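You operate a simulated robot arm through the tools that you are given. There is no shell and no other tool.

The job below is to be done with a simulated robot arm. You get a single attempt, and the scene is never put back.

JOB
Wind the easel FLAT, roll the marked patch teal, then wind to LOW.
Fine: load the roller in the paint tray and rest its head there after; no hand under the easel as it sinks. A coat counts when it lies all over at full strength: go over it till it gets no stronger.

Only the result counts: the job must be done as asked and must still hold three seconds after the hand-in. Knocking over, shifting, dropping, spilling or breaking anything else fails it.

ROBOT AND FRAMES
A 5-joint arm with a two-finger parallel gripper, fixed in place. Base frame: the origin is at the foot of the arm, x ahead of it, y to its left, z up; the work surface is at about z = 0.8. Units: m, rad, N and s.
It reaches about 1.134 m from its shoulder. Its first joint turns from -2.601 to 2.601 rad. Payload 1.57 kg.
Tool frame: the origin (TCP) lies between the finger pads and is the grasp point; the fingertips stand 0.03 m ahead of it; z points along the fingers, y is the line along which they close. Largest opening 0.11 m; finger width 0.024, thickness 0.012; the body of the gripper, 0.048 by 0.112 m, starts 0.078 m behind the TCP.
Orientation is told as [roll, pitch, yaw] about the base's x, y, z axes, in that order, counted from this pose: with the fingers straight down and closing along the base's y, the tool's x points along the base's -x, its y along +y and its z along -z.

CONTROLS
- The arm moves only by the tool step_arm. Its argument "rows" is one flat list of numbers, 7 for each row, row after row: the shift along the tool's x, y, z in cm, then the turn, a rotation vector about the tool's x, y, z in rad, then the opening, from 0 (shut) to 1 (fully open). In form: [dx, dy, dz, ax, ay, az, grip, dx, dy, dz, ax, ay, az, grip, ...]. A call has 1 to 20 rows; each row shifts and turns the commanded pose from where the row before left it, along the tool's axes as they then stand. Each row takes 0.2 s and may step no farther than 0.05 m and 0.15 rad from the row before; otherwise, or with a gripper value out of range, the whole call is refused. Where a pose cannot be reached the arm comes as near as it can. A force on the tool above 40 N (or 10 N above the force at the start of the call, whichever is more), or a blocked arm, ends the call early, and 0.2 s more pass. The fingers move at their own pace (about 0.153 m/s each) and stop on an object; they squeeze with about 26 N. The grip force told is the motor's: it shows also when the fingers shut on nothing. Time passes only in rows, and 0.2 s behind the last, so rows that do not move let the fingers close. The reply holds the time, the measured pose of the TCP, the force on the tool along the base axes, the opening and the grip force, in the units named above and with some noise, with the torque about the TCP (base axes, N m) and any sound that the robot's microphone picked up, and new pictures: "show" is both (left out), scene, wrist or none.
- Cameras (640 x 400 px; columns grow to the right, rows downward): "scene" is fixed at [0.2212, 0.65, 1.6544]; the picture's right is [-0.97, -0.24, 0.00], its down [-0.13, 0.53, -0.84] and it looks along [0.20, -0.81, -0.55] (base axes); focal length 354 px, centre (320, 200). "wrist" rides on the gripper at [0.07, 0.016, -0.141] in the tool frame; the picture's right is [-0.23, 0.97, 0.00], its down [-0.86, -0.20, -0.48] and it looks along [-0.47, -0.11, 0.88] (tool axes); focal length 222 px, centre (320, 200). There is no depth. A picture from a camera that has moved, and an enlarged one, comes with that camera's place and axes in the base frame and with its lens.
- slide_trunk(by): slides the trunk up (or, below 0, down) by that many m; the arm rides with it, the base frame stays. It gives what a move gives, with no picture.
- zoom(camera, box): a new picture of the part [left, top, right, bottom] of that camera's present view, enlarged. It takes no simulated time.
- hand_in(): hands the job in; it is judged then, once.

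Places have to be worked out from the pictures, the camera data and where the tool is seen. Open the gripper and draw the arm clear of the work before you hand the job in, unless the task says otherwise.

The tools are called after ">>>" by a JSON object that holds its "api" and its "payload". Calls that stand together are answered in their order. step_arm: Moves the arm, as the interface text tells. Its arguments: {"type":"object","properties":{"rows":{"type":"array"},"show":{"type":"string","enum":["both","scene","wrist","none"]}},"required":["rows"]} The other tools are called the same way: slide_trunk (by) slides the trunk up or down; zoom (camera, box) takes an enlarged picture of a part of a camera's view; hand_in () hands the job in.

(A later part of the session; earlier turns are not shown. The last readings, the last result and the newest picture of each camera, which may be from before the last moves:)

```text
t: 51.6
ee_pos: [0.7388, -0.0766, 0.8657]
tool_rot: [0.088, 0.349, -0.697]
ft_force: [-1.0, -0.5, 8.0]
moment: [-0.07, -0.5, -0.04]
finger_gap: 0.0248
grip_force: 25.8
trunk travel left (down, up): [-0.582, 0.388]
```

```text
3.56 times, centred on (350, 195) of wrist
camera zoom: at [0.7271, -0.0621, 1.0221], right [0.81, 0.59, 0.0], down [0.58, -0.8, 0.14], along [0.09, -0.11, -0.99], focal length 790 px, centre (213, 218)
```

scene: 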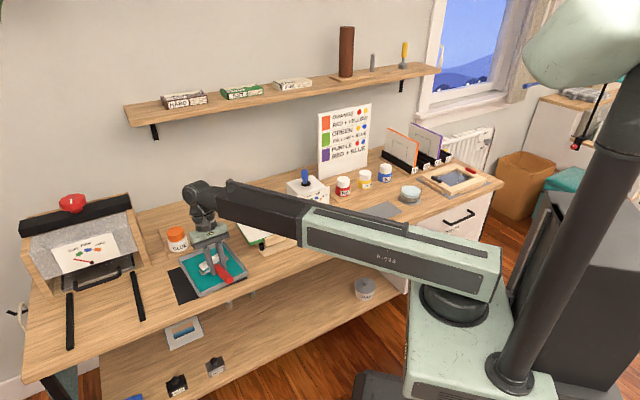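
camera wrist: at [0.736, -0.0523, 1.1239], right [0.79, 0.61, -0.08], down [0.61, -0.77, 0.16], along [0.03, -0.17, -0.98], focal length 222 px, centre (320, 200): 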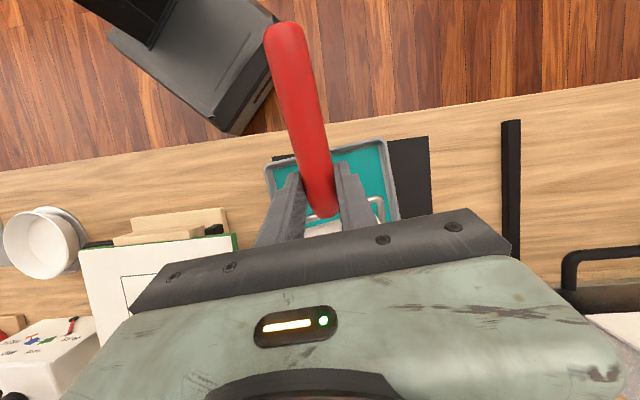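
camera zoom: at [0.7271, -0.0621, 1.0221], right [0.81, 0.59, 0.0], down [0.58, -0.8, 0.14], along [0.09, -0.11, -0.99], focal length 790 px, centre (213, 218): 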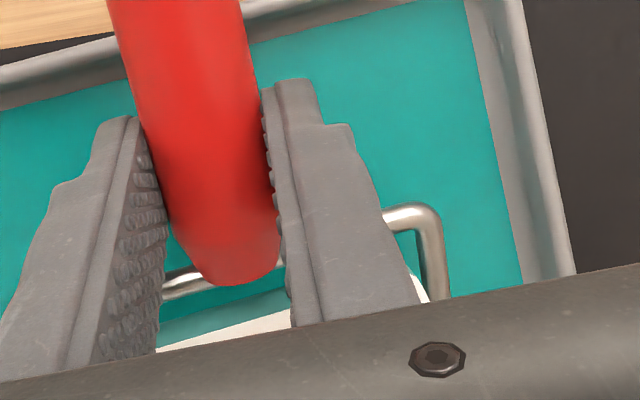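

Combining both views, the sleeve is still rolled about 0.12–0.15 rad relative to level (+e1 end low). I'll lift 3 mm, roll 0.12 more, and touch down again.

>>> {"api": "slide_trunk", "payload": {"by": 0.003}}

>>> {"api": "step_arm", "payload": {"rows": [0, 0, 0, -0.12, 0, 0, 0, 0, 0, 0, 0, 0, 0, 0], "show": "none"}}

>>> {"api": "slide_trunk", "payload": {"by": -0.004}}

>>> {"api": "slide_trunk", "payload": {"by": -0.001}}

>>> {"api": "zoom", "payload": {"camera": "scene", "box": [185, 235, 235, 280]}}

```text
t: 52.1
ee_pos: [0.7392, -0.0759, 0.8674]
tool_rot: [0.091, 0.349, -0.697]
ft_force: [0.3, 0.0, -1.4]
moment: [0.0, -0.02, 0.02]
finger_gap: 0.0246
grip_force: 25.9
trunk travel left (down, up): [-0.585, 0.385]
```

```text
t: 52.7
ee_pos: [0.7391, -0.0762, 0.8712]
tool_rot: [0.211, 0.35, -0.697]
ft_force: [0.1, 0.2, -1.0]
moment: [-0.01, 0.02, -0.01]
finger_gap: 0.0247
grip_force: 25.9
out of reach, approached as far as the arm can: row 1
trunk travel left (down, up): [-0.585, 0.385]
```

```text
t: 53.2
ee_pos: [0.7393, -0.0762, 0.8667]
tool_rot: [0.21, 0.347, -0.694]
ft_force: [-0.1, 0.1, -0.9]
moment: [0.05, 0.02, -0.02]
finger_gap: 0.0249
grip_force: 26.0
trunk travel left (down, up): [-0.581, 0.389]
```

```text
t: 53.7
ee_pos: [0.74, -0.0768, 0.8656]
tool_rot: [0.209, 0.35, -0.696]
ft_force: [0.9, -0.3, -1.2]
moment: [0.0, 0.0, 0.03]
finger_gap: 0.0245
grip_force: 26.1
trunk travel left (down, up): [-0.58, 0.39]
```

```text
8.89 times, centred on (210, 258) of scene
camera zoom: at [0.2212, 0.65, 1.6544], right [-0.97, -0.24, 0.0], down [-0.13, 0.53, -0.84], along [0.2, -0.81, -0.55], focal length 3148 px, centre (1298, -311)
```

zoom: 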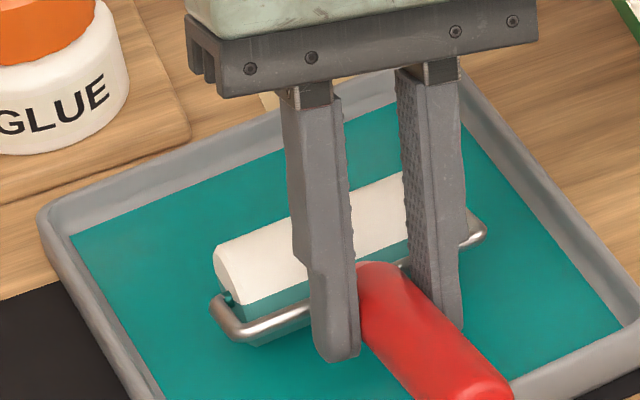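

Now the frame's slope matches a level bar. Lower in 1 mm steps to contact.

>>> {"api": "slide_trunk", "payload": {"by": -0.001}}

>>> {"api": "slide_trunk", "payload": {"by": -0.001}}

>>> {"api": "slide_trunk", "payload": {"by": -0.001}}

```text
t: 54.2
ee_pos: [0.7406, -0.0773, 0.8645]
tool_rot: [0.209, 0.348, -0.696]
ft_force: [-0.8, 0.1, -1.4]
moment: [0.03, 0.03, -0.01]
finger_gap: 0.0246
grip_force: 26.2
trunk travel left (down, up): [-0.579, 0.391]
```

```text
t: 54.7
ee_pos: [0.7393, -0.0769, 0.8645]
tool_rot: [0.209, 0.349, -0.696]
ft_force: [0.8, 0.6, -1.0]
moment: [-0.04, 0.07, 0.02]
finger_gap: 0.0248
grip_force: 26.2
trunk travel left (down, up): [-0.578, 0.392]
```

```text
t: 55.2
ee_pos: [0.7397, -0.0769, 0.8621]
tool_rot: [0.21, 0.349, -0.698]
ft_force: [1.1, 0.0, -0.6]
moment: [-0.02, 0.0, 0.01]
finger_gap: 0.0245
grip_force: 25.9
trunk travel left (down, up): [-0.577, 0.393]
```

>>> {"api": "slide_trunk", "payload": {"by": -0.001}}

>>> {"api": "slide_trunk", "payload": {"by": -0.001}}

>>> {"api": "zoom", "payload": {"camera": "scene", "box": [185, 235, 235, 280]}}

```text
t: 55.8
ee_pos: [0.7399, -0.0765, 0.861]
tool_rot: [0.208, 0.348, -0.697]
ft_force: [0.8, -0.1, -1.6]
moment: [0.03, -0.01, 0.01]
finger_gap: 0.0247
grip_force: 25.8
trunk travel left (down, up): [-0.576, 0.394]
```

```text
t: 56.3
ee_pos: [0.7389, -0.0769, 0.8607]
tool_rot: [0.21, 0.349, -0.695]
ft_force: [0.7, 0.5, 0.1]
moment: [-0.01, -0.14, -0.04]
finger_gap: 0.0249
grip_force: 26.1
trunk travel left (down, up): [-0.575, 0.395]
```

```text
8.89 times, centred on (210, 258) of scene
camera zoom: at [0.2212, 0.65, 1.6544], right [-0.97, -0.24, 0.0], down [-0.13, 0.53, -0.84], along [0.2, -0.81, -0.55], focal length 3148 px, centre (1298, -311)
```

zoom: 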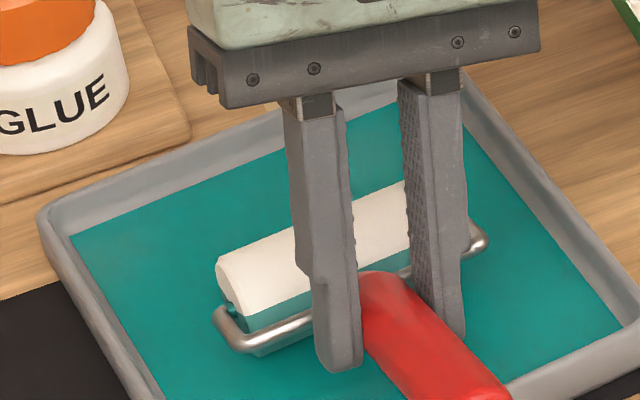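

>>> {"api": "slide_trunk", "payload": {"by": -0.001}}

>>> {"api": "step_arm", "payload": {"rows": [0, 0, 0, 0, 0, 0, 0], "show": "none"}}

```text
t: 56.8
ee_pos: [0.7381, -0.0763, 0.8602]
tool_rot: [0.211, 0.348, -0.695]
ft_force: [2.5, -1.0, 8.1]
moment: [-0.25, -0.64, -0.07]
finger_gap: 0.0247
grip_force: 25.9
trunk travel left (down, up): [-0.574, 0.396]
```

```text
t: 57.2
ee_pos: [0.7391, -0.0769, 0.8604]
tool_rot: [0.209, 0.348, -0.696]
ft_force: [1.5, -1.1, 8.5]
moment: [-0.27, -0.61, -0.03]
finger_gap: 0.0246
grip_force: 26.4
trunk travel left (down, up): [-0.574, 0.396]
```

Now about 10 N with the load nearly centered along the sleeve. I'll roll forward 6 cm across the paint toward the back of the tray and look at the sleeve.

>>> {"api": "step_arm", "payload": {"rows": [-1.41, 0.107, -0.502, 0, 0, 0, 0, -1.41, 0.107, -0.502, 0, 0, 0, 0, -1.41, 0.107, -0.502, 0, 0, 0, 0, -1.41, 0.107, -0.502, 0, 0, 0, 0], "show": "both"}}

>>> {"api": "zoom", "payload": {"camera": "scene", "box": [170, 215, 250, 295]}}

```text
t: 58.2
ee_pos: [0.786, -0.1154, 0.8598]
tool_rot: [0.21, 0.347, -0.698]
ft_force: [-2.8, 1.8, 4.9]
moment: [0.04, -0.24, 0.1]
finger_gap: 0.0245
grip_force: 26.0
trunk travel left (down, up): [-0.574, 0.396]
camera wrist: at [0.7624, -0.113, 1.0173], right [0.83, 0.55, 0.11], down [0.54, -0.83, 0.11], along [0.15, -0.03, -0.99], focal length 222 px, centre (320, 200)
```

scene: 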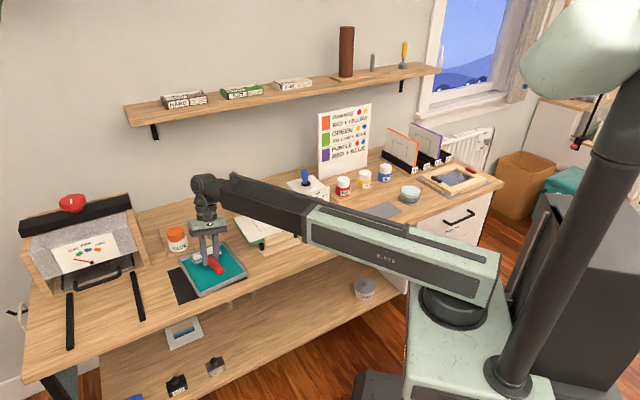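
wrist: 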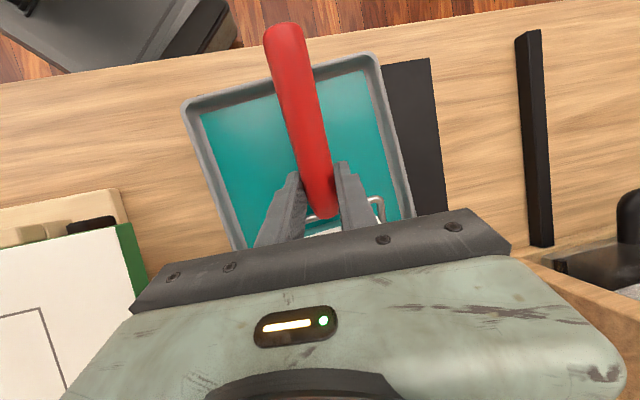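

```text
5.00 times, centred on (210, 255) of scene
camera zoom: at [0.2212, 0.65, 1.6544], right [-0.97, -0.24, 0.0], down [-0.13, 0.53, -0.84], along [0.2, -0.81, -0.55], focal length 1771 px, centre (870, -75)
```

zoom: 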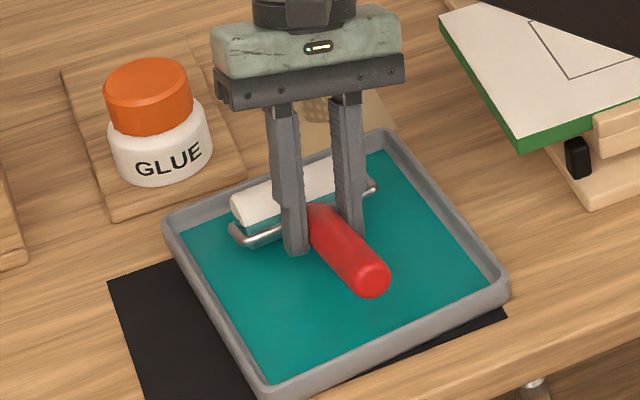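

>>> {"api": "zoom", "payload": {"camera": "scene", "box": [192, 240, 224, 268]}}

>>> {"api": "zoom", "payload": {"camera": "wrist", "box": [270, 160, 410, 250]}}

```text
14.29 times, centred on (208, 254) of scene
camera zoom: at [0.2212, 0.65, 1.6544], right [-0.97, -0.24, 0.0], down [-0.13, 0.53, -0.84], along [0.2, -0.81, -0.55], focal length 5059 px, centre (1920, -571)
```

zoom: 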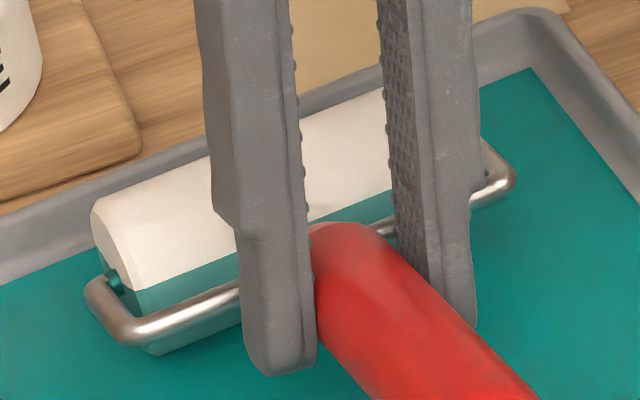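

```text
4.44 times, centred on (340, 205) of wrist
camera zoom: at [0.7624, -0.113, 1.0173], right [0.83, 0.55, 0.11], down [0.54, -0.83, 0.11], along [0.15, -0.03, -0.99], focal length 987 px, centre (231, 178)
```

zoom: 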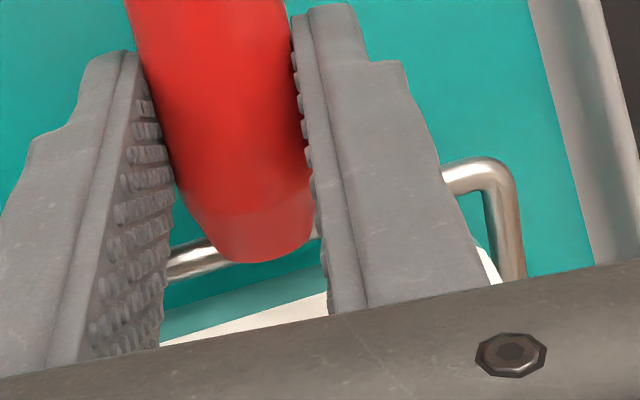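

The lower part of the sleeve is teal. I'll roll back the same distance and compare whether the color spreads around the sleeve.

>>> {"api": "step_arm", "payload": {"rows": [1.41, -0.107, 0.502, 0, 0, 0, 0, 1.41, -0.107, 0.502, 0, 0, 0, 0, 1.41, -0.107, 0.502, 0, 0, 0, 0], "show": "none"}}

>>> {"api": "zoom", "payload": {"camera": "scene", "box": [192, 245, 228, 277]}}

>>> {"api": "zoom", "payload": {"camera": "scene", "box": [160, 215, 270, 310]}}

```text
t: 59.0
ee_pos: [0.7505, -0.0867, 0.86]
tool_rot: [0.21, 0.347, -0.698]
ft_force: [0.7, -0.6, 3.1]
moment: [-0.08, -0.3, -0.02]
finger_gap: 0.0246
grip_force: 26.1
trunk travel left (down, up): [-0.574, 0.396]
```

```text
12.50 times, centred on (210, 261) of scene
camera zoom: at [0.2212, 0.65, 1.6544], right [-0.97, -0.24, 0.0], down [-0.13, 0.53, -0.84], along [0.2, -0.81, -0.55], focal length 4426 px, centre (1695, -562)
```

zoom: 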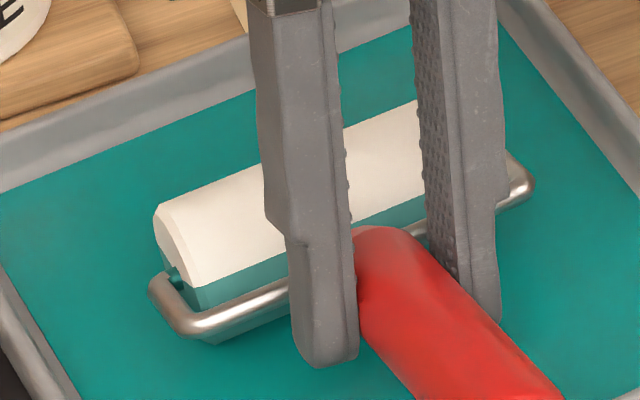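

```text
4.21 times, centred on (215, 262) of scene
camera zoom: at [0.2212, 0.65, 1.6544], right [-0.97, -0.24, 0.0], down [-0.13, 0.53, -0.84], along [0.2, -0.81, -0.55], focal length 1491 px, centre (762, -63)
```

zoom: 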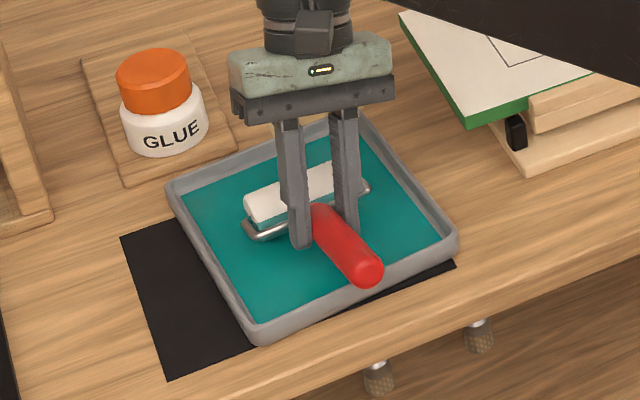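

The sleeve's working side is loaded teal and the tray hasn't moved. I'll lift well clear and carry the roller over to the easel's front edge, turning it to match the patch (−45°).

>>> {"api": "slide_trunk", "payload": {"by": 0.1}}

>>> {"api": "step_arm", "payload": {"rows": [0, -4.205, -0.897, 0, 0, 0, 0, 0, -4.205, -0.897, 0, 0, 0, 0, 0, -4.205, -0.897, 0, 0, 0, 0, 0, -4.205, -0.897, 0, 0, 0, 0, 0, -4.205, -0.897, 0, 0, 0, 0, 0, -4.205, -0.897, 0, 0, 0, 0, 0, 0, 0, -0.0615, -0.018, 0.0846, 0, 0, 0, 0, 0, 0, 0, 0], "show": "both"}}

>>> {"api": "zoom", "payload": {"camera": "scene", "box": [210, 150, 340, 260]}}

```text
t: 60.3
ee_pos: [0.7503, -0.0852, 0.9585]
tool_rot: [0.21, 0.348, -0.695]
ft_force: [-0.5, 0.3, -0.7]
moment: [0.0, 0.02, 0.0]
finger_gap: 0.0244
grip_force: 26.8
trunk travel left (down, up): [-0.674, 0.296]
```

```text
t: 62.1
ee_pos: [0.5859, -0.2853, 0.9614]
tool_rot: [0.239, 0.349, -0.788]
ft_force: [0.1, -0.3, -1.6]
moment: [0.0, 0.03, 0.03]
finger_gap: 0.0244
grip_force: 26.2
trunk travel left (down, up): [-0.674, 0.296]
camera wrist: at [0.5599, -0.2835, 1.118], right [0.88, 0.46, 0.14], down [0.45, -0.89, 0.1], along [0.17, -0.03, -0.99], focal length 222 px, centre (320, 200)
```

scene: 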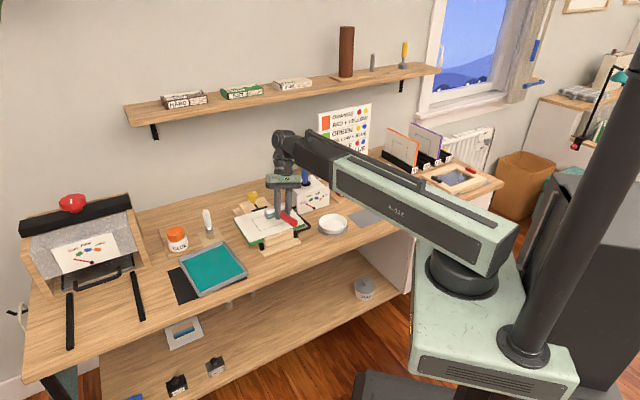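
wrist: 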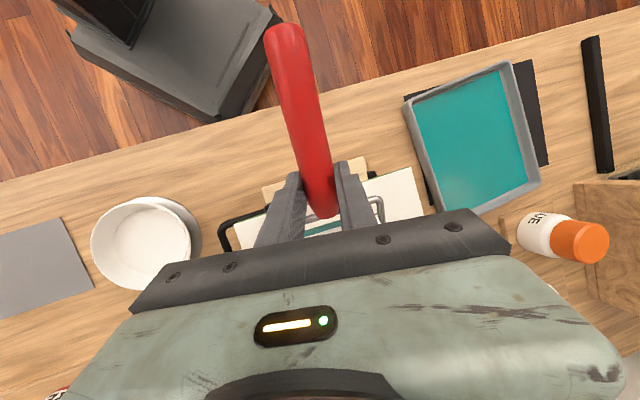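

```text
3.64 times, centred on (275, 205) of scene
camera zoom: at [0.2212, 0.65, 1.6544], right [-0.97, -0.24, 0.0], down [-0.13, 0.53, -0.84], along [0.2, -0.81, -0.55], focal length 1288 px, centre (484, 182)
```

zoom: 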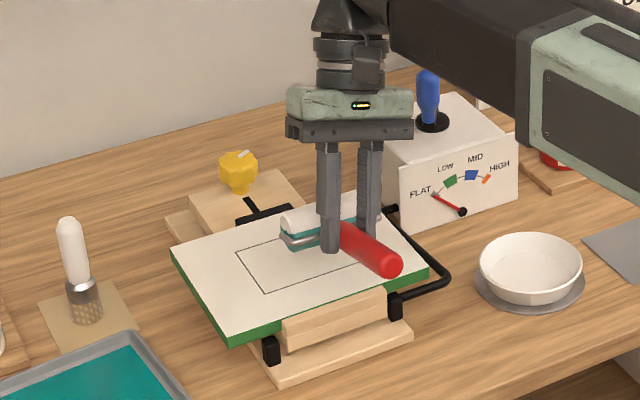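

Sleeve center computes to about (0.618, −0.322), on the front-right part of the patch, as planned. I'll lower near the board, then in 1 mm steps.

>>> {"api": "slide_trunk", "payload": {"by": -0.036}}

>>> {"api": "zoom", "payload": {"camera": "scene", "box": [235, 190, 315, 250]}}

```text
t: 62.9
ee_pos: [0.5865, -0.2834, 0.9252]
tool_rot: [0.238, 0.35, -0.789]
ft_force: [1.2, -0.5, -1.1]
moment: [0.02, 0.04, -0.02]
finger_gap: 0.0246
grip_force: 26.8
trunk travel left (down, up): [-0.638, 0.332]
```

```text
6.67 times, centred on (275, 220) of scene
camera zoom: at [0.2212, 0.65, 1.6544], right [-0.97, -0.24, 0.0], down [-0.13, 0.53, -0.84], along [0.2, -0.81, -0.55], focal length 2361 px, centre (620, 67)
```

zoom: 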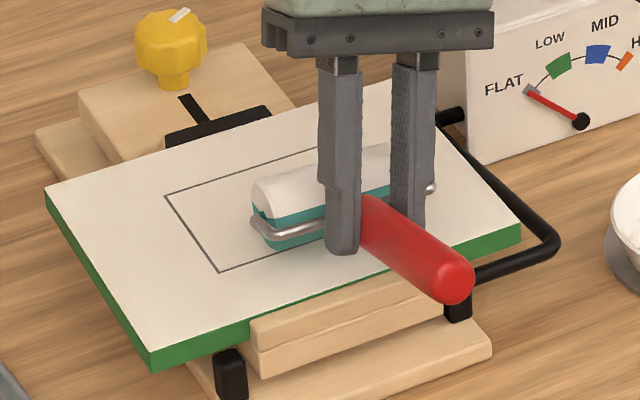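

>>> {"api": "slide_trunk", "payload": {"by": -0.003}}

>>> {"api": "slide_trunk", "payload": {"by": -0.002}}

>>> {"api": "slide_trunk", "payload": {"by": -0.001}}

>>> {"api": "slide_trunk", "payload": {"by": -0.001}}

```text
t: 63.4
ee_pos: [0.5852, -0.2834, 0.9224]
tool_rot: [0.239, 0.349, -0.79]
ft_force: [-0.5, 0.0, -1.9]
moment: [0.03, 0.04, 0.0]
finger_gap: 0.0248
grip_force: 25.5
trunk travel left (down, up): [-0.635, 0.335]
```

```text
t: 64.0
ee_pos: [0.5863, -0.2837, 0.9198]
tool_rot: [0.241, 0.351, -0.789]
ft_force: [0.6, 0.4, -1.7]
moment: [0.02, 0.0, -0.01]
finger_gap: 0.0245
grip_force: 25.9
trunk travel left (down, up): [-0.633, 0.337]
```

```text
t: 64.5
ee_pos: [0.5853, -0.284, 0.9194]
tool_rot: [0.241, 0.349, -0.788]
ft_force: [-0.2, -0.4, -2.2]
moment: [0.01, 0.05, -0.01]
finger_gap: 0.0246
grip_force: 26.1
trunk travel left (down, up): [-0.632, 0.338]
```

```text
t: 65.0
ee_pos: [0.5845, -0.285, 0.9178]
tool_rot: [0.24, 0.347, -0.79]
ft_force: [0.5, 0.2, -1.4]
moment: [-0.02, 0.02, 0.0]
finger_gap: 0.0245
grip_force: 26.1
trunk travel left (down, up): [-0.631, 0.339]
```

>>> {"api": "slide_trunk", "payload": {"by": -0.002}}

>>> {"api": "slide_trunk", "payload": {"by": -0.001}}

>>> {"api": "slide_trunk", "payload": {"by": -0.001}}

>>> {"api": "zoom", "payload": {"camera": "scene", "box": [235, 190, 315, 250]}}

```text
t: 65.5
ee_pos: [0.5862, -0.2837, 0.9155]
tool_rot: [0.24, 0.349, -0.788]
ft_force: [0.3, 0.6, 0.6]
moment: [-0.13, -0.05, 0.03]
finger_gap: 0.0247
grip_force: 26.0
trunk travel left (down, up): [-0.629, 0.341]
```

```text
t: 66.0
ee_pos: [0.5854, -0.2832, 0.915]
tool_rot: [0.24, 0.349, -0.788]
ft_force: [1.4, -0.2, 11.1]
moment: [-0.42, -0.57, -0.03]
finger_gap: 0.0246
grip_force: 25.4
trunk travel left (down, up): [-0.628, 0.342]
```

```text
t: 66.5
ee_pos: [0.5845, -0.2836, 0.9159]
tool_rot: [0.239, 0.348, -0.786]
ft_force: [0.5, 1.2, 11.3]
moment: [-0.28, -0.53, 0.07]
finger_gap: 0.0247
grip_force: 26.2
trunk travel left (down, up): [-0.627, 0.343]
```

```text
6.67 times, centred on (275, 220) of scene
camera zoom: at [0.2212, 0.65, 1.6544], right [-0.97, -0.24, 0.0], down [-0.13, 0.53, -0.84], along [0.2, -0.81, -0.55], focal length 2361 px, centre (620, 67)
```

zoom: 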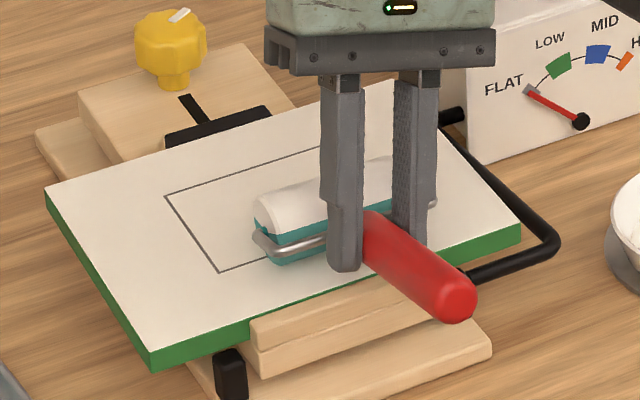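

Balanced contact at about 11–13 N. I'll ease off 1 mm and draw the first stroke toward the back of the patch (9 cm).

>>> {"api": "slide_trunk", "payload": {"by": 0.001}}

>>> {"api": "step_arm", "payload": {"rows": [-0.705, 0.061, -0.249, 0, 0, 0, 0, -0.705, 0.061, -0.249, 0, 0, 0, 0, -0.705, 0.061, -0.249, 0, 0, 0, 0, -0.705, 0.061, -0.249, 0, 0, 0, 0], "show": "both"}}

>>> {"api": "zoom", "payload": {"camera": "scene", "box": [235, 190, 315, 250]}}

```text
t: 67.0
ee_pos: [0.5844, -0.2854, 0.915]
tool_rot: [0.237, 0.349, -0.789]
ft_force: [-1.0, 0.3, -0.9]
moment: [0.0, -0.04, 0.0]
finger_gap: 0.0246
grip_force: 26.3
trunk travel left (down, up): [-0.628, 0.342]
```

```text
t: 68.0
ee_pos: [0.6056, -0.3048, 0.9164]
tool_rot: [0.239, 0.35, -0.788]
ft_force: [-2.6, 2.7, 7.2]
moment: [-0.08, -0.31, 0.01]
finger_gap: 0.0244
grip_force: 26.4
trunk travel left (down, up): [-0.628, 0.342]
camera wrist: at [0.5805, -0.3039, 1.0727], right [0.88, 0.46, 0.14], down [0.45, -0.89, 0.1], along [0.17, -0.03, -0.99], focal length 222 px, centre (320, 200)
```

scene: 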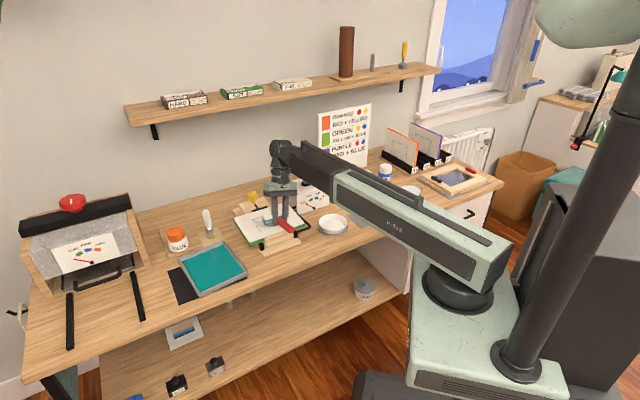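
wrist: 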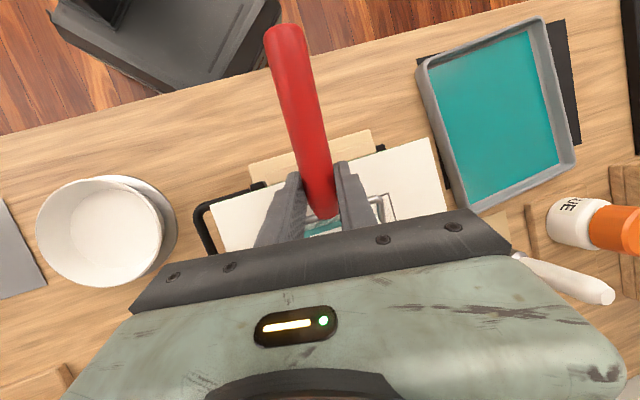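

```text
6.67 times, centred on (275, 220) of scene
camera zoom: at [0.2212, 0.65, 1.6544], right [-0.97, -0.24, 0.0], down [-0.13, 0.53, -0.84], along [0.2, -0.81, -0.55], focal length 2361 px, centre (620, 67)
```

zoom: 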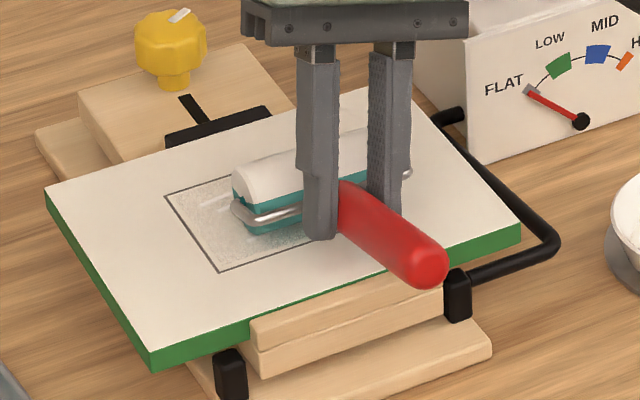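

A faint coat is appearing on the patch. I'll continue the stroke to the patch's back edge and return.

>>> {"api": "step_arm", "payload": {"rows": [-0.752, 0.065, -0.266, 0, 0, 0, 0, -0.752, 0.065, -0.266, 0, 0, 0, 0, -0.752, 0.065, -0.266, 0, 0, 0, 0, -0.752, 0.065, -0.266, 0, 0, 0, 0, -0.752, 0.065, -0.266, 0, 0, 0, 0, -0.752, 0.065, -0.266, 0, 0, 0, 0, -0.752, 0.065, -0.266, 0, 0, 0, 0], "show": "none"}}

>>> {"api": "zoom", "payload": {"camera": "scene", "box": [235, 190, 315, 250]}}

```text
t: 69.6
ee_pos: [0.6468, -0.3441, 0.9163]
tool_rot: [0.24, 0.348, -0.789]
ft_force: [-3.1, 1.5, 12.8]
moment: [-0.29, -0.53, 0.08]
finger_gap: 0.0248
grip_force: 25.9
trunk travel left (down, up): [-0.628, 0.342]
```

```text
6.67 times, centred on (275, 220) of scene
camera zoom: at [0.2212, 0.65, 1.6544], right [-0.97, -0.24, 0.0], down [-0.13, 0.53, -0.84], along [0.2, -0.81, -0.55], focal length 2361 px, centre (620, 67)
```

zoom: 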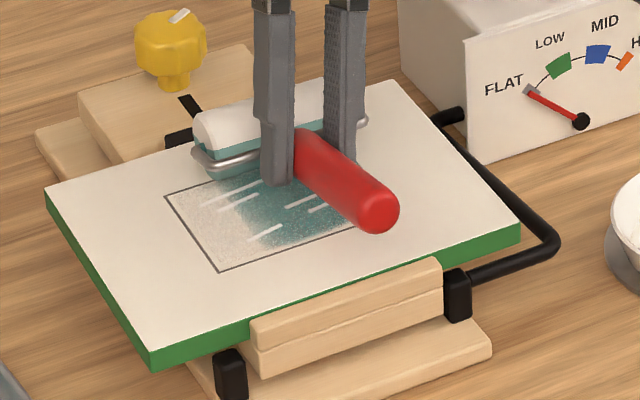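

The swept lane is turning teal while the left strip is still bare, as expected. Roll back over the same lane.

>>> {"api": "step_arm", "payload": {"rows": [0.752, -0.065, 0.266, 0, 0, 0, 0, 0.752, -0.065, 0.266, 0, 0, 0, 0, 0.752, -0.065, 0.266, 0, 0, 0, 0, 0.752, -0.065, 0.266, 0, 0, 0, 0, 0.752, -0.065, 0.266, 0, 0, 0, 0, 0.752, -0.065, 0.266, 0, 0, 0, 0, 0.752, -0.065, 0.266, 0, 0, 0, 0, 0.752, -0.065, 0.266, 0, 0, 0, 0, 0.752, -0.065, 0.266, 0, 0, 0, 0, 0.752, -0.065, 0.266, 0, 0, 0, 0, 0.752, -0.065, 0.266, 0, 0, 0, 0], "show": "none"}}

>>> {"api": "zoom", "payload": {"camera": "scene", "box": [235, 190, 315, 250]}}

```text
t: 72.0
ee_pos: [0.5838, -0.2824, 0.9151]
tool_rot: [0.238, 0.35, -0.791]
ft_force: [0.0, -0.8, -1.4]
moment: [0.03, 0.02, 0.0]
finger_gap: 0.0247
grip_force: 26.0
trunk travel left (down, up): [-0.628, 0.342]
```

```text
6.67 times, centred on (275, 220) of scene
camera zoom: at [0.2212, 0.65, 1.6544], right [-0.97, -0.24, 0.0], down [-0.13, 0.53, -0.84], along [0.2, -0.81, -0.55], focal length 2361 px, centre (620, 67)
```

zoom: 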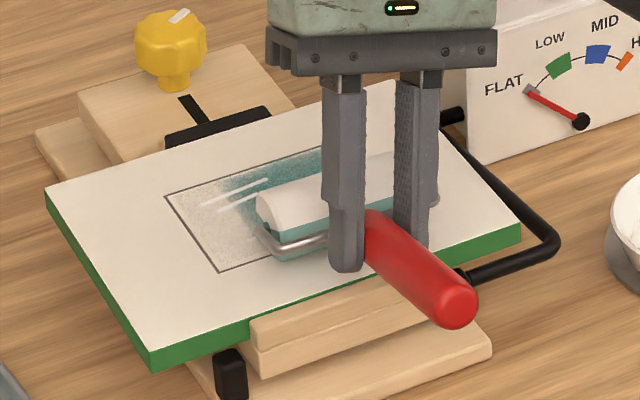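

>>> {"api": "zoom", "payload": {"camera": "scene", "box": [250, 200, 300, 235]}}

```text
11.43 times, centred on (275, 218) of scene
camera zoom: at [0.2212, 0.65, 1.6544], right [-0.97, -0.24, 0.0], down [-0.13, 0.53, -0.84], along [0.2, -0.81, -0.55], focal length 4047 px, centre (834, 0)
```

zoom: 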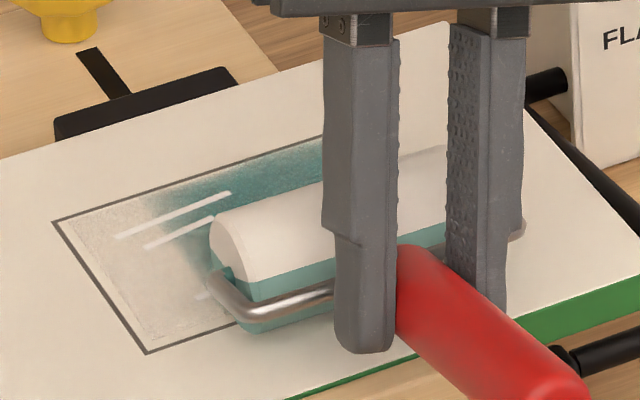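

The load on the sleeve is thinning (paler), as expected. I'll do the left lane now: lift slightly, shift 3.2 cm along the patch, touch down, and stroke forward.

>>> {"api": "slide_trunk", "payload": {"by": 0.004}}

>>> {"api": "step_arm", "payload": {"rows": [0, 1.554, 0.38, 0, 0, 0, 0, 0, 1.554, 0.38, 0, 0, 0, 0, 0, 0, 0, 0, 0, 0, 0], "show": "none"}}

>>> {"api": "slide_trunk", "payload": {"by": -0.005}}

>>> {"api": "step_arm", "payload": {"rows": [-0.752, 0.065, -0.266, 0, 0, 0, 0, -0.752, 0.065, -0.266, 0, 0, 0, 0, -0.752, 0.065, -0.266, 0, 0, 0, 0], "show": "none"}}

>>> {"api": "zoom", "payload": {"camera": "scene", "box": [235, 190, 315, 250]}}

```text
t: 72.5
ee_pos: [0.5839, -0.2832, 0.9182]
tool_rot: [0.24, 0.35, -0.788]
ft_force: [0.8, 0.5, -2.5]
moment: [0.01, 0.03, -0.05]
finger_gap: 0.0246
grip_force: 26.2
trunk travel left (down, up): [-0.632, 0.338]
```

```text
t: 73.3
ee_pos: [0.607, -0.2594, 0.9199]
tool_rot: [0.239, 0.348, -0.789]
ft_force: [0.5, -0.3, -0.9]
moment: [0.01, 0.0, -0.01]
finger_gap: 0.0248
grip_force: 25.5
trunk travel left (down, up): [-0.632, 0.338]
```

```text
t: 73.9
ee_pos: [0.6059, -0.2594, 0.9136]
tool_rot: [0.241, 0.35, -0.789]
ft_force: [-0.3, 0.0, -1.3]
moment: [0.04, 0.04, 0.03]
finger_gap: 0.0247
grip_force: 25.4
trunk travel left (down, up): [-0.627, 0.343]
```

```text
t: 74.7
ee_pos: [0.6235, -0.2777, 0.9143]
tool_rot: [0.239, 0.35, -0.789]
ft_force: [0.6, 0.2, -1.7]
moment: [-0.01, 0.02, 0.0]
finger_gap: 0.0246
grip_force: 26.2
trunk travel left (down, up): [-0.627, 0.343]
```

```text
6.67 times, centred on (275, 220) of scene
camera zoom: at [0.2212, 0.65, 1.6544], right [-0.97, -0.24, 0.0], down [-0.13, 0.53, -0.84], along [0.2, -0.81, -0.55], focal length 2361 px, centre (620, 67)
```

zoom: 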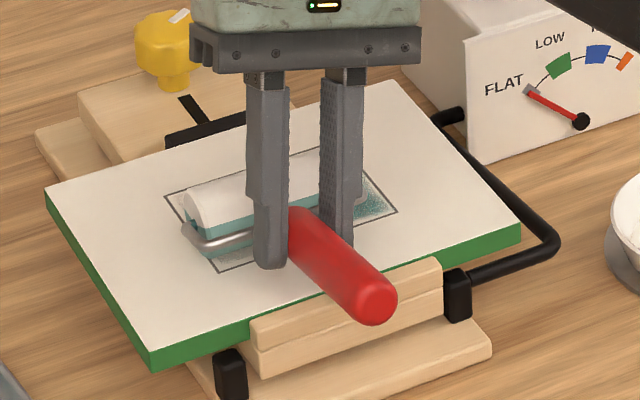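

Not touching here; I'll lower in 1 mm steps to contact.

>>> {"api": "slide_trunk", "payload": {"by": -0.001}}

>>> {"api": "slide_trunk", "payload": {"by": -0.001}}

```text
t: 75.2
ee_pos: [0.6226, -0.2777, 0.9132]
tool_rot: [0.237, 0.349, -0.789]
ft_force: [1.1, -1.5, 3.1]
moment: [-0.07, -0.32, -0.08]
finger_gap: 0.0246
grip_force: 25.8
trunk travel left (down, up): [-0.626, 0.344]
```

```text
t: 75.7
ee_pos: [0.6233, -0.2778, 0.9124]
tool_rot: [0.24, 0.347, -0.789]
ft_force: [1.1, -2.5, 9.5]
moment: [-0.41, -0.56, -0.08]
finger_gap: 0.0245
grip_force: 26.1
trunk travel left (down, up): [-0.625, 0.345]
```

Balanced contact, about 11 N. Now stroke back to the front edge, then the full length forward in this lane.

>>> {"api": "step_arm", "payload": {"rows": [0.752, -0.065, 0.266, 0, 0, 0, 0, 0.752, -0.065, 0.266, 0, 0, 0, 0, 0.752, -0.065, 0.266, 0, 0, 0, 0, -0.752, 0.065, -0.266, 0, 0, 0, 0, -0.752, 0.065, -0.266, 0, 0, 0, 0, -0.752, 0.065, -0.266, 0, 0, 0, 0, -0.752, 0.065, -0.266, 0, 0, 0, 0, -0.752, 0.065, -0.266, 0, 0, 0, 0, -0.752, 0.065, -0.266, 0, 0, 0, 0, -0.752, 0.065, -0.266, 0, 0, 0, 0, -0.752, 0.065, -0.266, 0, 0, 0, 0, -0.752, 0.065, -0.266, 0, 0, 0, 0, -0.752, 0.065, -0.266, 0, 0, 0, 0, -0.752, 0.065, -0.266, 0, 0, 0, 0], "show": "none"}}

>>> {"api": "zoom", "payload": {"camera": "scene", "box": [235, 185, 315, 245]}}

```text
t: 78.7
ee_pos: [0.6692, -0.3211, 0.9134]
tool_rot: [0.239, 0.347, -0.788]
ft_force: [-2.7, 2.8, 12.0]
moment: [-0.27, -0.49, 0.04]
finger_gap: 0.0249
grip_force: 26.3
trunk travel left (down, up): [-0.625, 0.345]
```

```text
6.67 times, centred on (275, 215) of scene
camera zoom: at [0.2212, 0.65, 1.6544], right [-0.97, -0.24, 0.0], down [-0.13, 0.53, -0.84], along [0.2, -0.81, -0.55], focal length 2361 px, centre (620, 100)
```

zoom: 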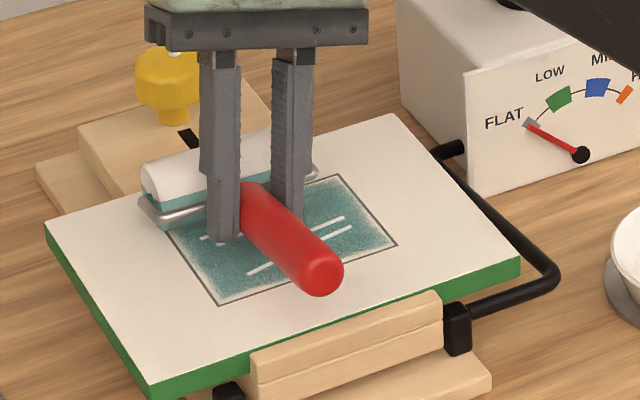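

Coverage is spreading. I'll roll back over this lane, then check the sleeve's load.

>>> {"api": "step_arm", "payload": {"rows": [0.752, -0.065, 0.266, 0, 0, 0, 0, 0.752, -0.065, 0.266, 0, 0, 0, 0, 0.752, -0.065, 0.266, 0, 0, 0, 0, 0.752, -0.065, 0.266, 0, 0, 0, 0, 0.752, -0.065, 0.266, 0, 0, 0, 0, 0.752, -0.065, 0.266, 0, 0, 0, 0, 0.752, -0.065, 0.266, 0, 0, 0, 0, 0.752, -0.065, 0.266, 0, 0, 0, 0, 0.752, -0.065, 0.266, 0, 0, 0, 0, 0.752, -0.065, 0.266, 0, 0, 0, 0, 0.752, -0.065, 0.266, 0, 0, 0, 0], "show": "none"}}

>>> {"api": "zoom", "payload": {"camera": "scene", "box": [245, 195, 305, 240]}}

```text
t: 81.1
ee_pos: [0.6056, -0.2594, 0.9126]
tool_rot: [0.24, 0.349, -0.789]
ft_force: [-0.6, 0.1, -1.9]
moment: [0.05, 0.01, 0.02]
finger_gap: 0.0248
grip_force: 25.8
trunk travel left (down, up): [-0.625, 0.345]
```

```text
8.89 times, centred on (275, 218) of scene
camera zoom: at [0.2212, 0.65, 1.6544], right [-0.97, -0.24, 0.0], down [-0.13, 0.53, -0.84], along [0.2, -0.81, -0.55], focal length 3148 px, centre (720, 44)
```

zoom: 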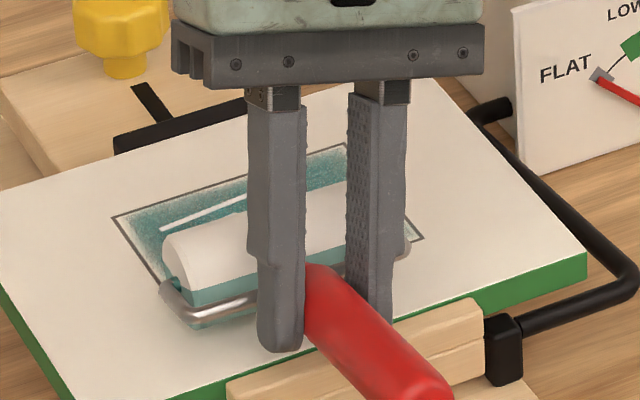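

The load is getting low, so I'll lift, go back to the tray and reload.

>>> {"api": "slide_trunk", "payload": {"by": 0.04}}

>>> {"api": "step_arm", "payload": {"rows": [0.478, 4.308, 1.233, 0, 0, 0, 0, 0.478, 4.308, 1.233, 0, 0, 0, 0, 0.478, 4.308, 1.233, 0, 0, 0, 0, 0.478, 4.308, 1.233, 0, 0, 0, 0, 0.478, 4.308, 1.233, 0, 0, 0, 0, 0, 0, 0, 0, 0, 0, 0], "show": "scene"}}

>>> {"api": "zoom", "payload": {"camera": "scene", "box": [235, 190, 315, 250]}}

>>> {"api": "zoom", "payload": {"camera": "scene", "box": [170, 215, 260, 300]}}

```text
t: 81.9
ee_pos: [0.6051, -0.2602, 0.9526]
tool_rot: [0.24, 0.351, -0.789]
ft_force: [0.4, 0.2, -1.7]
moment: [0.05, -0.02, 0.02]
finger_gap: 0.0245
grip_force: 26.3
trunk travel left (down, up): [-0.665, 0.305]
```

```text
t: 83.3
ee_pos: [0.7477, -0.0848, 0.9529]
tool_rot: [0.239, 0.352, -0.789]
ft_force: [-0.6, -0.3, -1.6]
moment: [0.03, 0.04, -0.03]
finger_gap: 0.0246
grip_force: 26.3
trunk travel left (down, up): [-0.665, 0.305]
```

scene: 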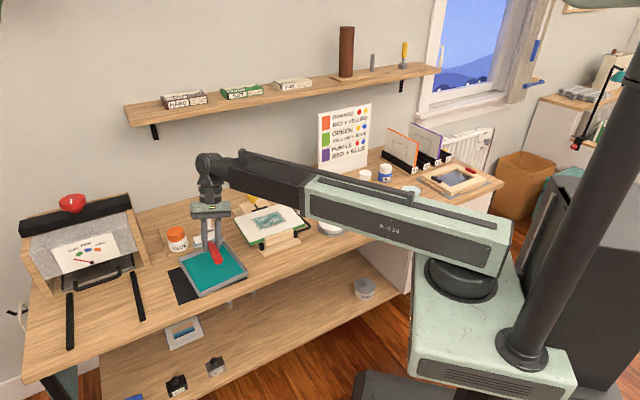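

```text
6.67 times, centred on (275, 220) of scene
camera zoom: at [0.2212, 0.65, 1.6544], right [-0.97, -0.24, 0.0], down [-0.13, 0.53, -0.84], along [0.2, -0.81, -0.55], focal length 2361 px, centre (620, 67)
```

zoom: 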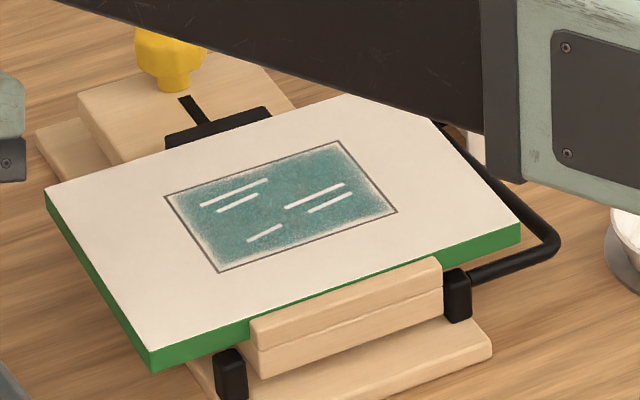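

```text
4.71 times, centred on (215, 258) of scene
camera zoom: at [0.2212, 0.65, 1.6544], right [-0.97, -0.24, 0.0], down [-0.13, 0.53, -0.84], along [0.2, -0.81, -0.55], focal length 1666 px, centre (814, -71)
```

zoom: 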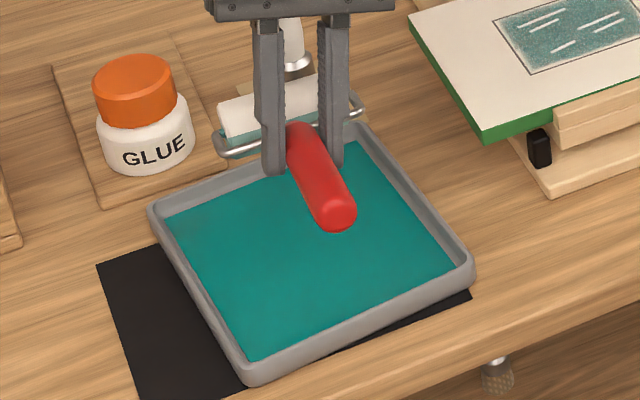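

The patch now has an even but still streaky first coat. I'll lower into the tray to reload.

>>> {"api": "slide_trunk", "payload": {"by": -0.09}}

>>> {"api": "slide_trunk", "payload": {"by": -0.003}}

>>> {"api": "slide_trunk", "payload": {"by": -0.002}}

```text
t: 84.6
ee_pos: [0.7477, -0.0848, 0.8626]
tool_rot: [0.24, 0.348, -0.787]
ft_force: [-0.5, 0.0, -1.4]
moment: [-0.01, 0.04, 0.0]
finger_gap: 0.0246
grip_force: 26.5
trunk travel left (down, up): [-0.575, 0.395]
```

```text
t: 85.1
ee_pos: [0.747, -0.0845, 0.8586]
tool_rot: [0.239, 0.349, -0.789]
ft_force: [-0.1, 0.3, -1.3]
moment: [-0.01, 0.02, -0.02]
finger_gap: 0.0246
grip_force: 26.2
trunk travel left (down, up): [-0.572, 0.398]
```

```text
t: 85.6
ee_pos: [0.7472, -0.0841, 0.8579]
tool_rot: [0.239, 0.348, -0.788]
ft_force: [0.0, -0.5, -1.7]
moment: [0.0, 0.04, 0.03]
finger_gap: 0.0247
grip_force: 25.4
trunk travel left (down, up): [-0.57, 0.4]
```

>>> {"api": "slide_trunk", "payload": {"by": -0.0015}}

>>> {"api": "slide_trunk", "payload": {"by": -0.001}}

>>> {"api": "slide_trunk", "payload": {"by": -0.001}}

```text
t: 86.1
ee_pos: [0.7477, -0.084, 0.8545]
tool_rot: [0.238, 0.351, -0.79]
ft_force: [0.3, -0.1, -0.5]
moment: [0.02, 0.03, -0.01]
finger_gap: 0.0247
grip_force: 25.9
trunk travel left (down, up): [-0.568, 0.402]
```

```text
t: 86.7
ee_pos: [0.7467, -0.0844, 0.8542]
tool_rot: [0.24, 0.352, -0.788]
ft_force: [-0.4, -0.1, -1.9]
moment: [-0.01, 0.0, -0.02]
finger_gap: 0.0244
grip_force: 26.3
trunk travel left (down, up): [-0.567, 0.403]
```

```text
t: 87.2
ee_pos: [0.7481, -0.0844, 0.8543]
tool_rot: [0.24, 0.349, -0.788]
ft_force: [1.3, -0.8, 2.0]
moment: [-0.05, -0.28, -0.05]
finger_gap: 0.0247
grip_force: 25.8
trunk travel left (down, up): [-0.566, 0.404]
```

Light contact in the paint (≈3.7 N). Roll forward and back a few centimetres to reload.

>>> {"api": "step_arm", "payload": {"rows": [-0.94, 0.081, -0.332, 0, 0, 0, 0, -0.94, 0.081, -0.332, 0, 0, 0, 0, -0.94, 0.081, -0.332, 0, 0, 0, 0, -0.94, 0.081, -0.332, 0, 0, 0, 0, 0.94, -0.081, 0.332, 0, 0, 0, 0, 0.94, -0.081, 0.332, 0, 0, 0, 0, 0.94, -0.081, 0.332, 0, 0, 0, 0, 0.94, -0.081, 0.332, 0, 0, 0, 0], "show": "none"}}

>>> {"api": "zoom", "payload": {"camera": "scene", "box": [180, 235, 240, 285]}}

```text
t: 89.0
ee_pos: [0.7479, -0.0841, 0.8536]
tool_rot: [0.239, 0.349, -0.786]
ft_force: [-0.2, -0.7, 0.1]
moment: [0.06, -0.08, -0.02]
finger_gap: 0.0246
grip_force: 25.6
trunk travel left (down, up): [-0.566, 0.404]
```

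```text
8.00 times, centred on (210, 260) of scene
camera zoom: at [0.2212, 0.65, 1.6544], right [-0.97, -0.24, 0.0], down [-0.13, 0.53, -0.84], along [0.2, -0.81, -0.55], focal length 2833 px, centre (1200, -280)
```

zoom: 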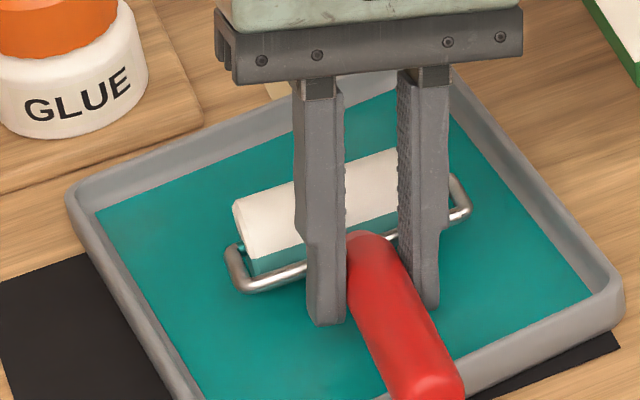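

Reloaded (dark teal on the working side). Back to the easel, to the left lane's front edge.

>>> {"api": "slide_trunk", "payload": {"by": 0.1}}

>>> {"api": "step_arm", "payload": {"rows": [-0.478, -4.2, -1.21, 0, 0, 0, 0, -0.478, -4.2, -1.21, 0, 0, 0, 0, -0.478, -4.2, -1.21, 0, 0, 0, 0, -0.478, -4.2, -1.21, 0, 0, 0, 0, -0.478, -4.2, -1.21, 0, 0, 0, 0, 0, 0, 0, 0, 0, 0, 0], "show": "none"}}

>>> {"api": "slide_trunk", "payload": {"by": -0.041}}

>>> {"api": "slide_trunk", "payload": {"by": -0.002}}

```text
t: 90.3
ee_pos: [0.7476, -0.0852, 0.9536]
tool_rot: [0.238, 0.347, -0.788]
ft_force: [0.4, 0.0, -2.0]
moment: [-0.01, 0.04, -0.03]
finger_gap: 0.0247
grip_force: 26.2
trunk travel left (down, up): [-0.666, 0.304]
```

```text
t: 91.7
ee_pos: [0.6108, -0.2563, 0.9543]
tool_rot: [0.24, 0.351, -0.786]
ft_force: [-0.6, -1.0, -1.6]
moment: [0.02, 0.0, -0.01]
finger_gap: 0.0245
grip_force: 26.0
trunk travel left (down, up): [-0.666, 0.304]
```

```text
t: 92.5
ee_pos: [0.6112, -0.256, 0.9125]
tool_rot: [0.24, 0.351, -0.789]
ft_force: [-0.2, 0.7, -0.9]
moment: [0.01, 0.04, 0.0]
finger_gap: 0.0246
grip_force: 26.3
trunk travel left (down, up): [-0.625, 0.345]
```

```text
t: 93.0
ee_pos: [0.6109, -0.2556, 0.9117]
tool_rot: [0.239, 0.35, -0.788]
ft_force: [0.0, 0.2, -1.9]
moment: [-0.01, 0.02, -0.03]
finger_gap: 0.0246
grip_force: 25.7
trunk travel left (down, up): [-0.623, 0.347]
```

>>> {"api": "slide_trunk", "payload": {"by": -0.001}}

>>> {"api": "slide_trunk", "payload": {"by": -0.001}}

>>> {"api": "slide_trunk", "payload": {"by": -0.001}}

```text
t: 93.6
ee_pos: [0.6107, -0.2568, 0.9104]
tool_rot: [0.24, 0.349, -0.785]
ft_force: [0.8, -0.9, 3.0]
moment: [-0.06, -0.33, -0.05]
finger_gap: 0.0246
grip_force: 26.0
trunk travel left (down, up): [-0.622, 0.348]
```

```text
t: 94.1
ee_pos: [0.6108, -0.2564, 0.9091]
tool_rot: [0.24, 0.35, -0.791]
ft_force: [0.7, -1.8, 6.7]
moment: [-0.25, -0.48, -0.03]
finger_gap: 0.0244
grip_force: 26.3
trunk travel left (down, up): [-0.621, 0.349]
```

```text
t: 94.6
ee_pos: [0.61, -0.2559, 0.909]
tool_rot: [0.24, 0.349, -0.788]
ft_force: [-0.2, -0.4, 9.9]
moment: [-0.37, -0.51, -0.01]
finger_gap: 0.0244
grip_force: 26.2
trunk travel left (down, up): [-0.62, 0.35]
```

About 11 N balanced contact at the front edge. Now a full forward and back stroke with slight pitch compensation for the board's tiny slope.

>>> {"api": "step_arm", "payload": {"rows": [-0.743, 0.064, -0.262, 0, 0.002, 0, 0, -0.743, 0.064, -0.262, 0, 0.002, 0, 0, -0.743, 0.064, -0.262, 0, 0.002, 0, 0, -0.743, 0.064, -0.262, 0, 0.002, 0, 0, -0.743, 0.064, -0.262, 0, 0.002, 0, 0, -0.743, 0.064, -0.262, 0, 0.002, 0, 0, -0.743, 0.064, -0.262, 0, 0.002, 0, 0, -0.743, 0.064, -0.262, 0, 0.002, 0, 0, -0.743, 0.064, -0.262, 0, 0.002, 0, 0, -0.743, 0.064, -0.262, 0, 0.002, 0, 0, -0.743, 0.064, -0.262, 0, 0.002, 0, 0, -0.743, 0.064, -0.262, 0, 0.002, 0, 0], "show": "none"}}

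>>> {"api": "zoom", "payload": {"camera": "scene", "box": [235, 185, 315, 245]}}

>>> {"api": "step_arm", "payload": {"rows": [0.743, -0.064, 0.262, 0, -0.002, 0, 0, 0.743, -0.064, 0.262, 0, -0.002, 0, 0, 0.743, -0.064, 0.262, 0, -0.002, 0, 0, 0.743, -0.064, 0.262, 0, -0.002, 0, 0, 0.743, -0.064, 0.262, 0, -0.002, 0, 0, 0.743, -0.064, 0.262, 0, -0.002, 0, 0, 0.743, -0.064, 0.262, 0, -0.002, 0, 0, 0.743, -0.064, 0.262, 0, -0.002, 0, 0, 0.743, -0.064, 0.262, 0, -0.002, 0, 0, 0.743, -0.064, 0.262, 0, -0.002, 0, 0, 0.743, -0.064, 0.262, 0, -0.002, 0, 0, 0.743, -0.064, 0.262, 0, -0.002, 0, 0], "show": "none"}}

>>> {"api": "zoom", "payload": {"camera": "scene", "box": [235, 190, 315, 250]}}

```text
t: 97.2
ee_pos: [0.6779, -0.3231, 0.911]
tool_rot: [0.243, 0.369, -0.781]
ft_force: [-2.9, 3.2, 11.9]
moment: [-0.28, -0.49, 0.04]
finger_gap: 0.0246
grip_force: 26.0
out of reach, approached as far as the arm can: row 12
trunk travel left (down, up): [-0.62, 0.35]
```

```text
6.67 times, centred on (275, 215) of scene
camera zoom: at [0.2212, 0.65, 1.6544], right [-0.97, -0.24, 0.0], down [-0.13, 0.53, -0.84], along [0.2, -0.81, -0.55], focal length 2361 px, centre (620, 100)
```

zoom: 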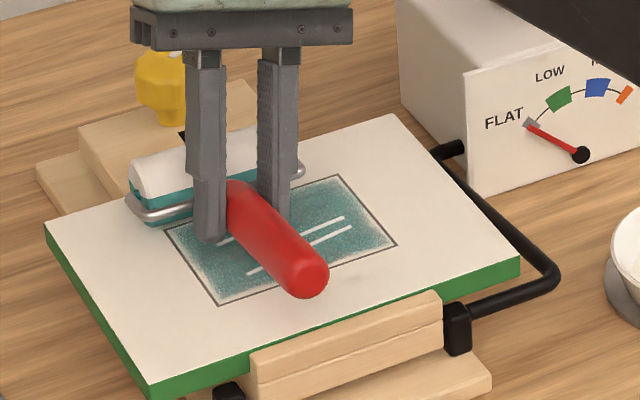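

```text
t: 99.8
ee_pos: [0.6103, -0.2564, 0.9079]
tool_rot: [0.242, 0.351, -0.789]
ft_force: [-0.3, -0.3, -2.1]
moment: [0.02, 0.02, 0.0]
finger_gap: 0.0246
grip_force: 26.3
out of reach, approached as far as the arm can: row 11
trunk travel left (down, up): [-0.62, 0.35]
```

```text
6.67 times, centred on (275, 220) of scene
camera zoom: at [0.2212, 0.65, 1.6544], right [-0.97, -0.24, 0.0], down [-0.13, 0.53, -0.84], along [0.2, -0.81, -0.55], focal length 2361 px, centre (620, 67)
```

zoom: 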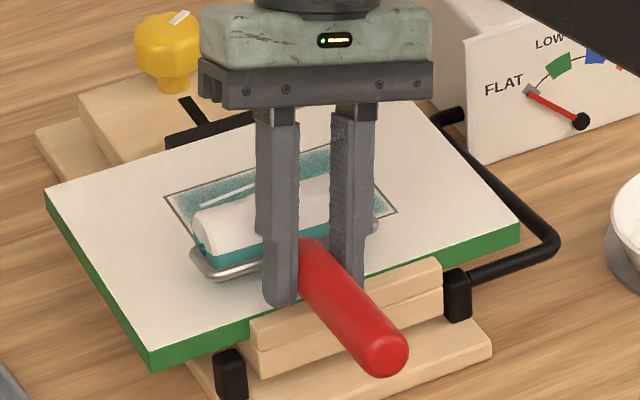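

The roller pivots slightly in the grip on each push, so the return stroke loses contact. I'll use lighter forward strokes. Lower to a light contact again.

>>> {"api": "slide_trunk", "payload": {"by": -0.0015}}

>>> {"api": "slide_trunk", "payload": {"by": -0.001}}

>>> {"api": "slide_trunk", "payload": {"by": -0.001}}

```text
t: 100.3
ee_pos: [0.6113, -0.2565, 0.9077]
tool_rot: [0.241, 0.351, -0.79]
ft_force: [0.4, -0.9, -1.4]
moment: [0.0, 0.01, -0.01]
finger_gap: 0.0248
grip_force: 26.0
trunk travel left (down, up): [-0.619, 0.351]
```

```text
t: 100.8
ee_pos: [0.6107, -0.2565, 0.9057]
tool_rot: [0.242, 0.349, -0.787]
ft_force: [1.3, -0.6, 7.1]
moment: [-0.25, -0.54, -0.04]
finger_gap: 0.0245
grip_force: 26.2
trunk travel left (down, up): [-0.618, 0.352]
```

```text
t: 101.3
ee_pos: [0.6109, -0.2565, 0.9046]
tool_rot: [0.242, 0.352, -0.787]
ft_force: [0.4, -0.2, 11.6]
moment: [-0.39, -0.52, 0.04]
finger_gap: 0.0246
grip_force: 25.8
trunk travel left (down, up): [-0.617, 0.353]
```

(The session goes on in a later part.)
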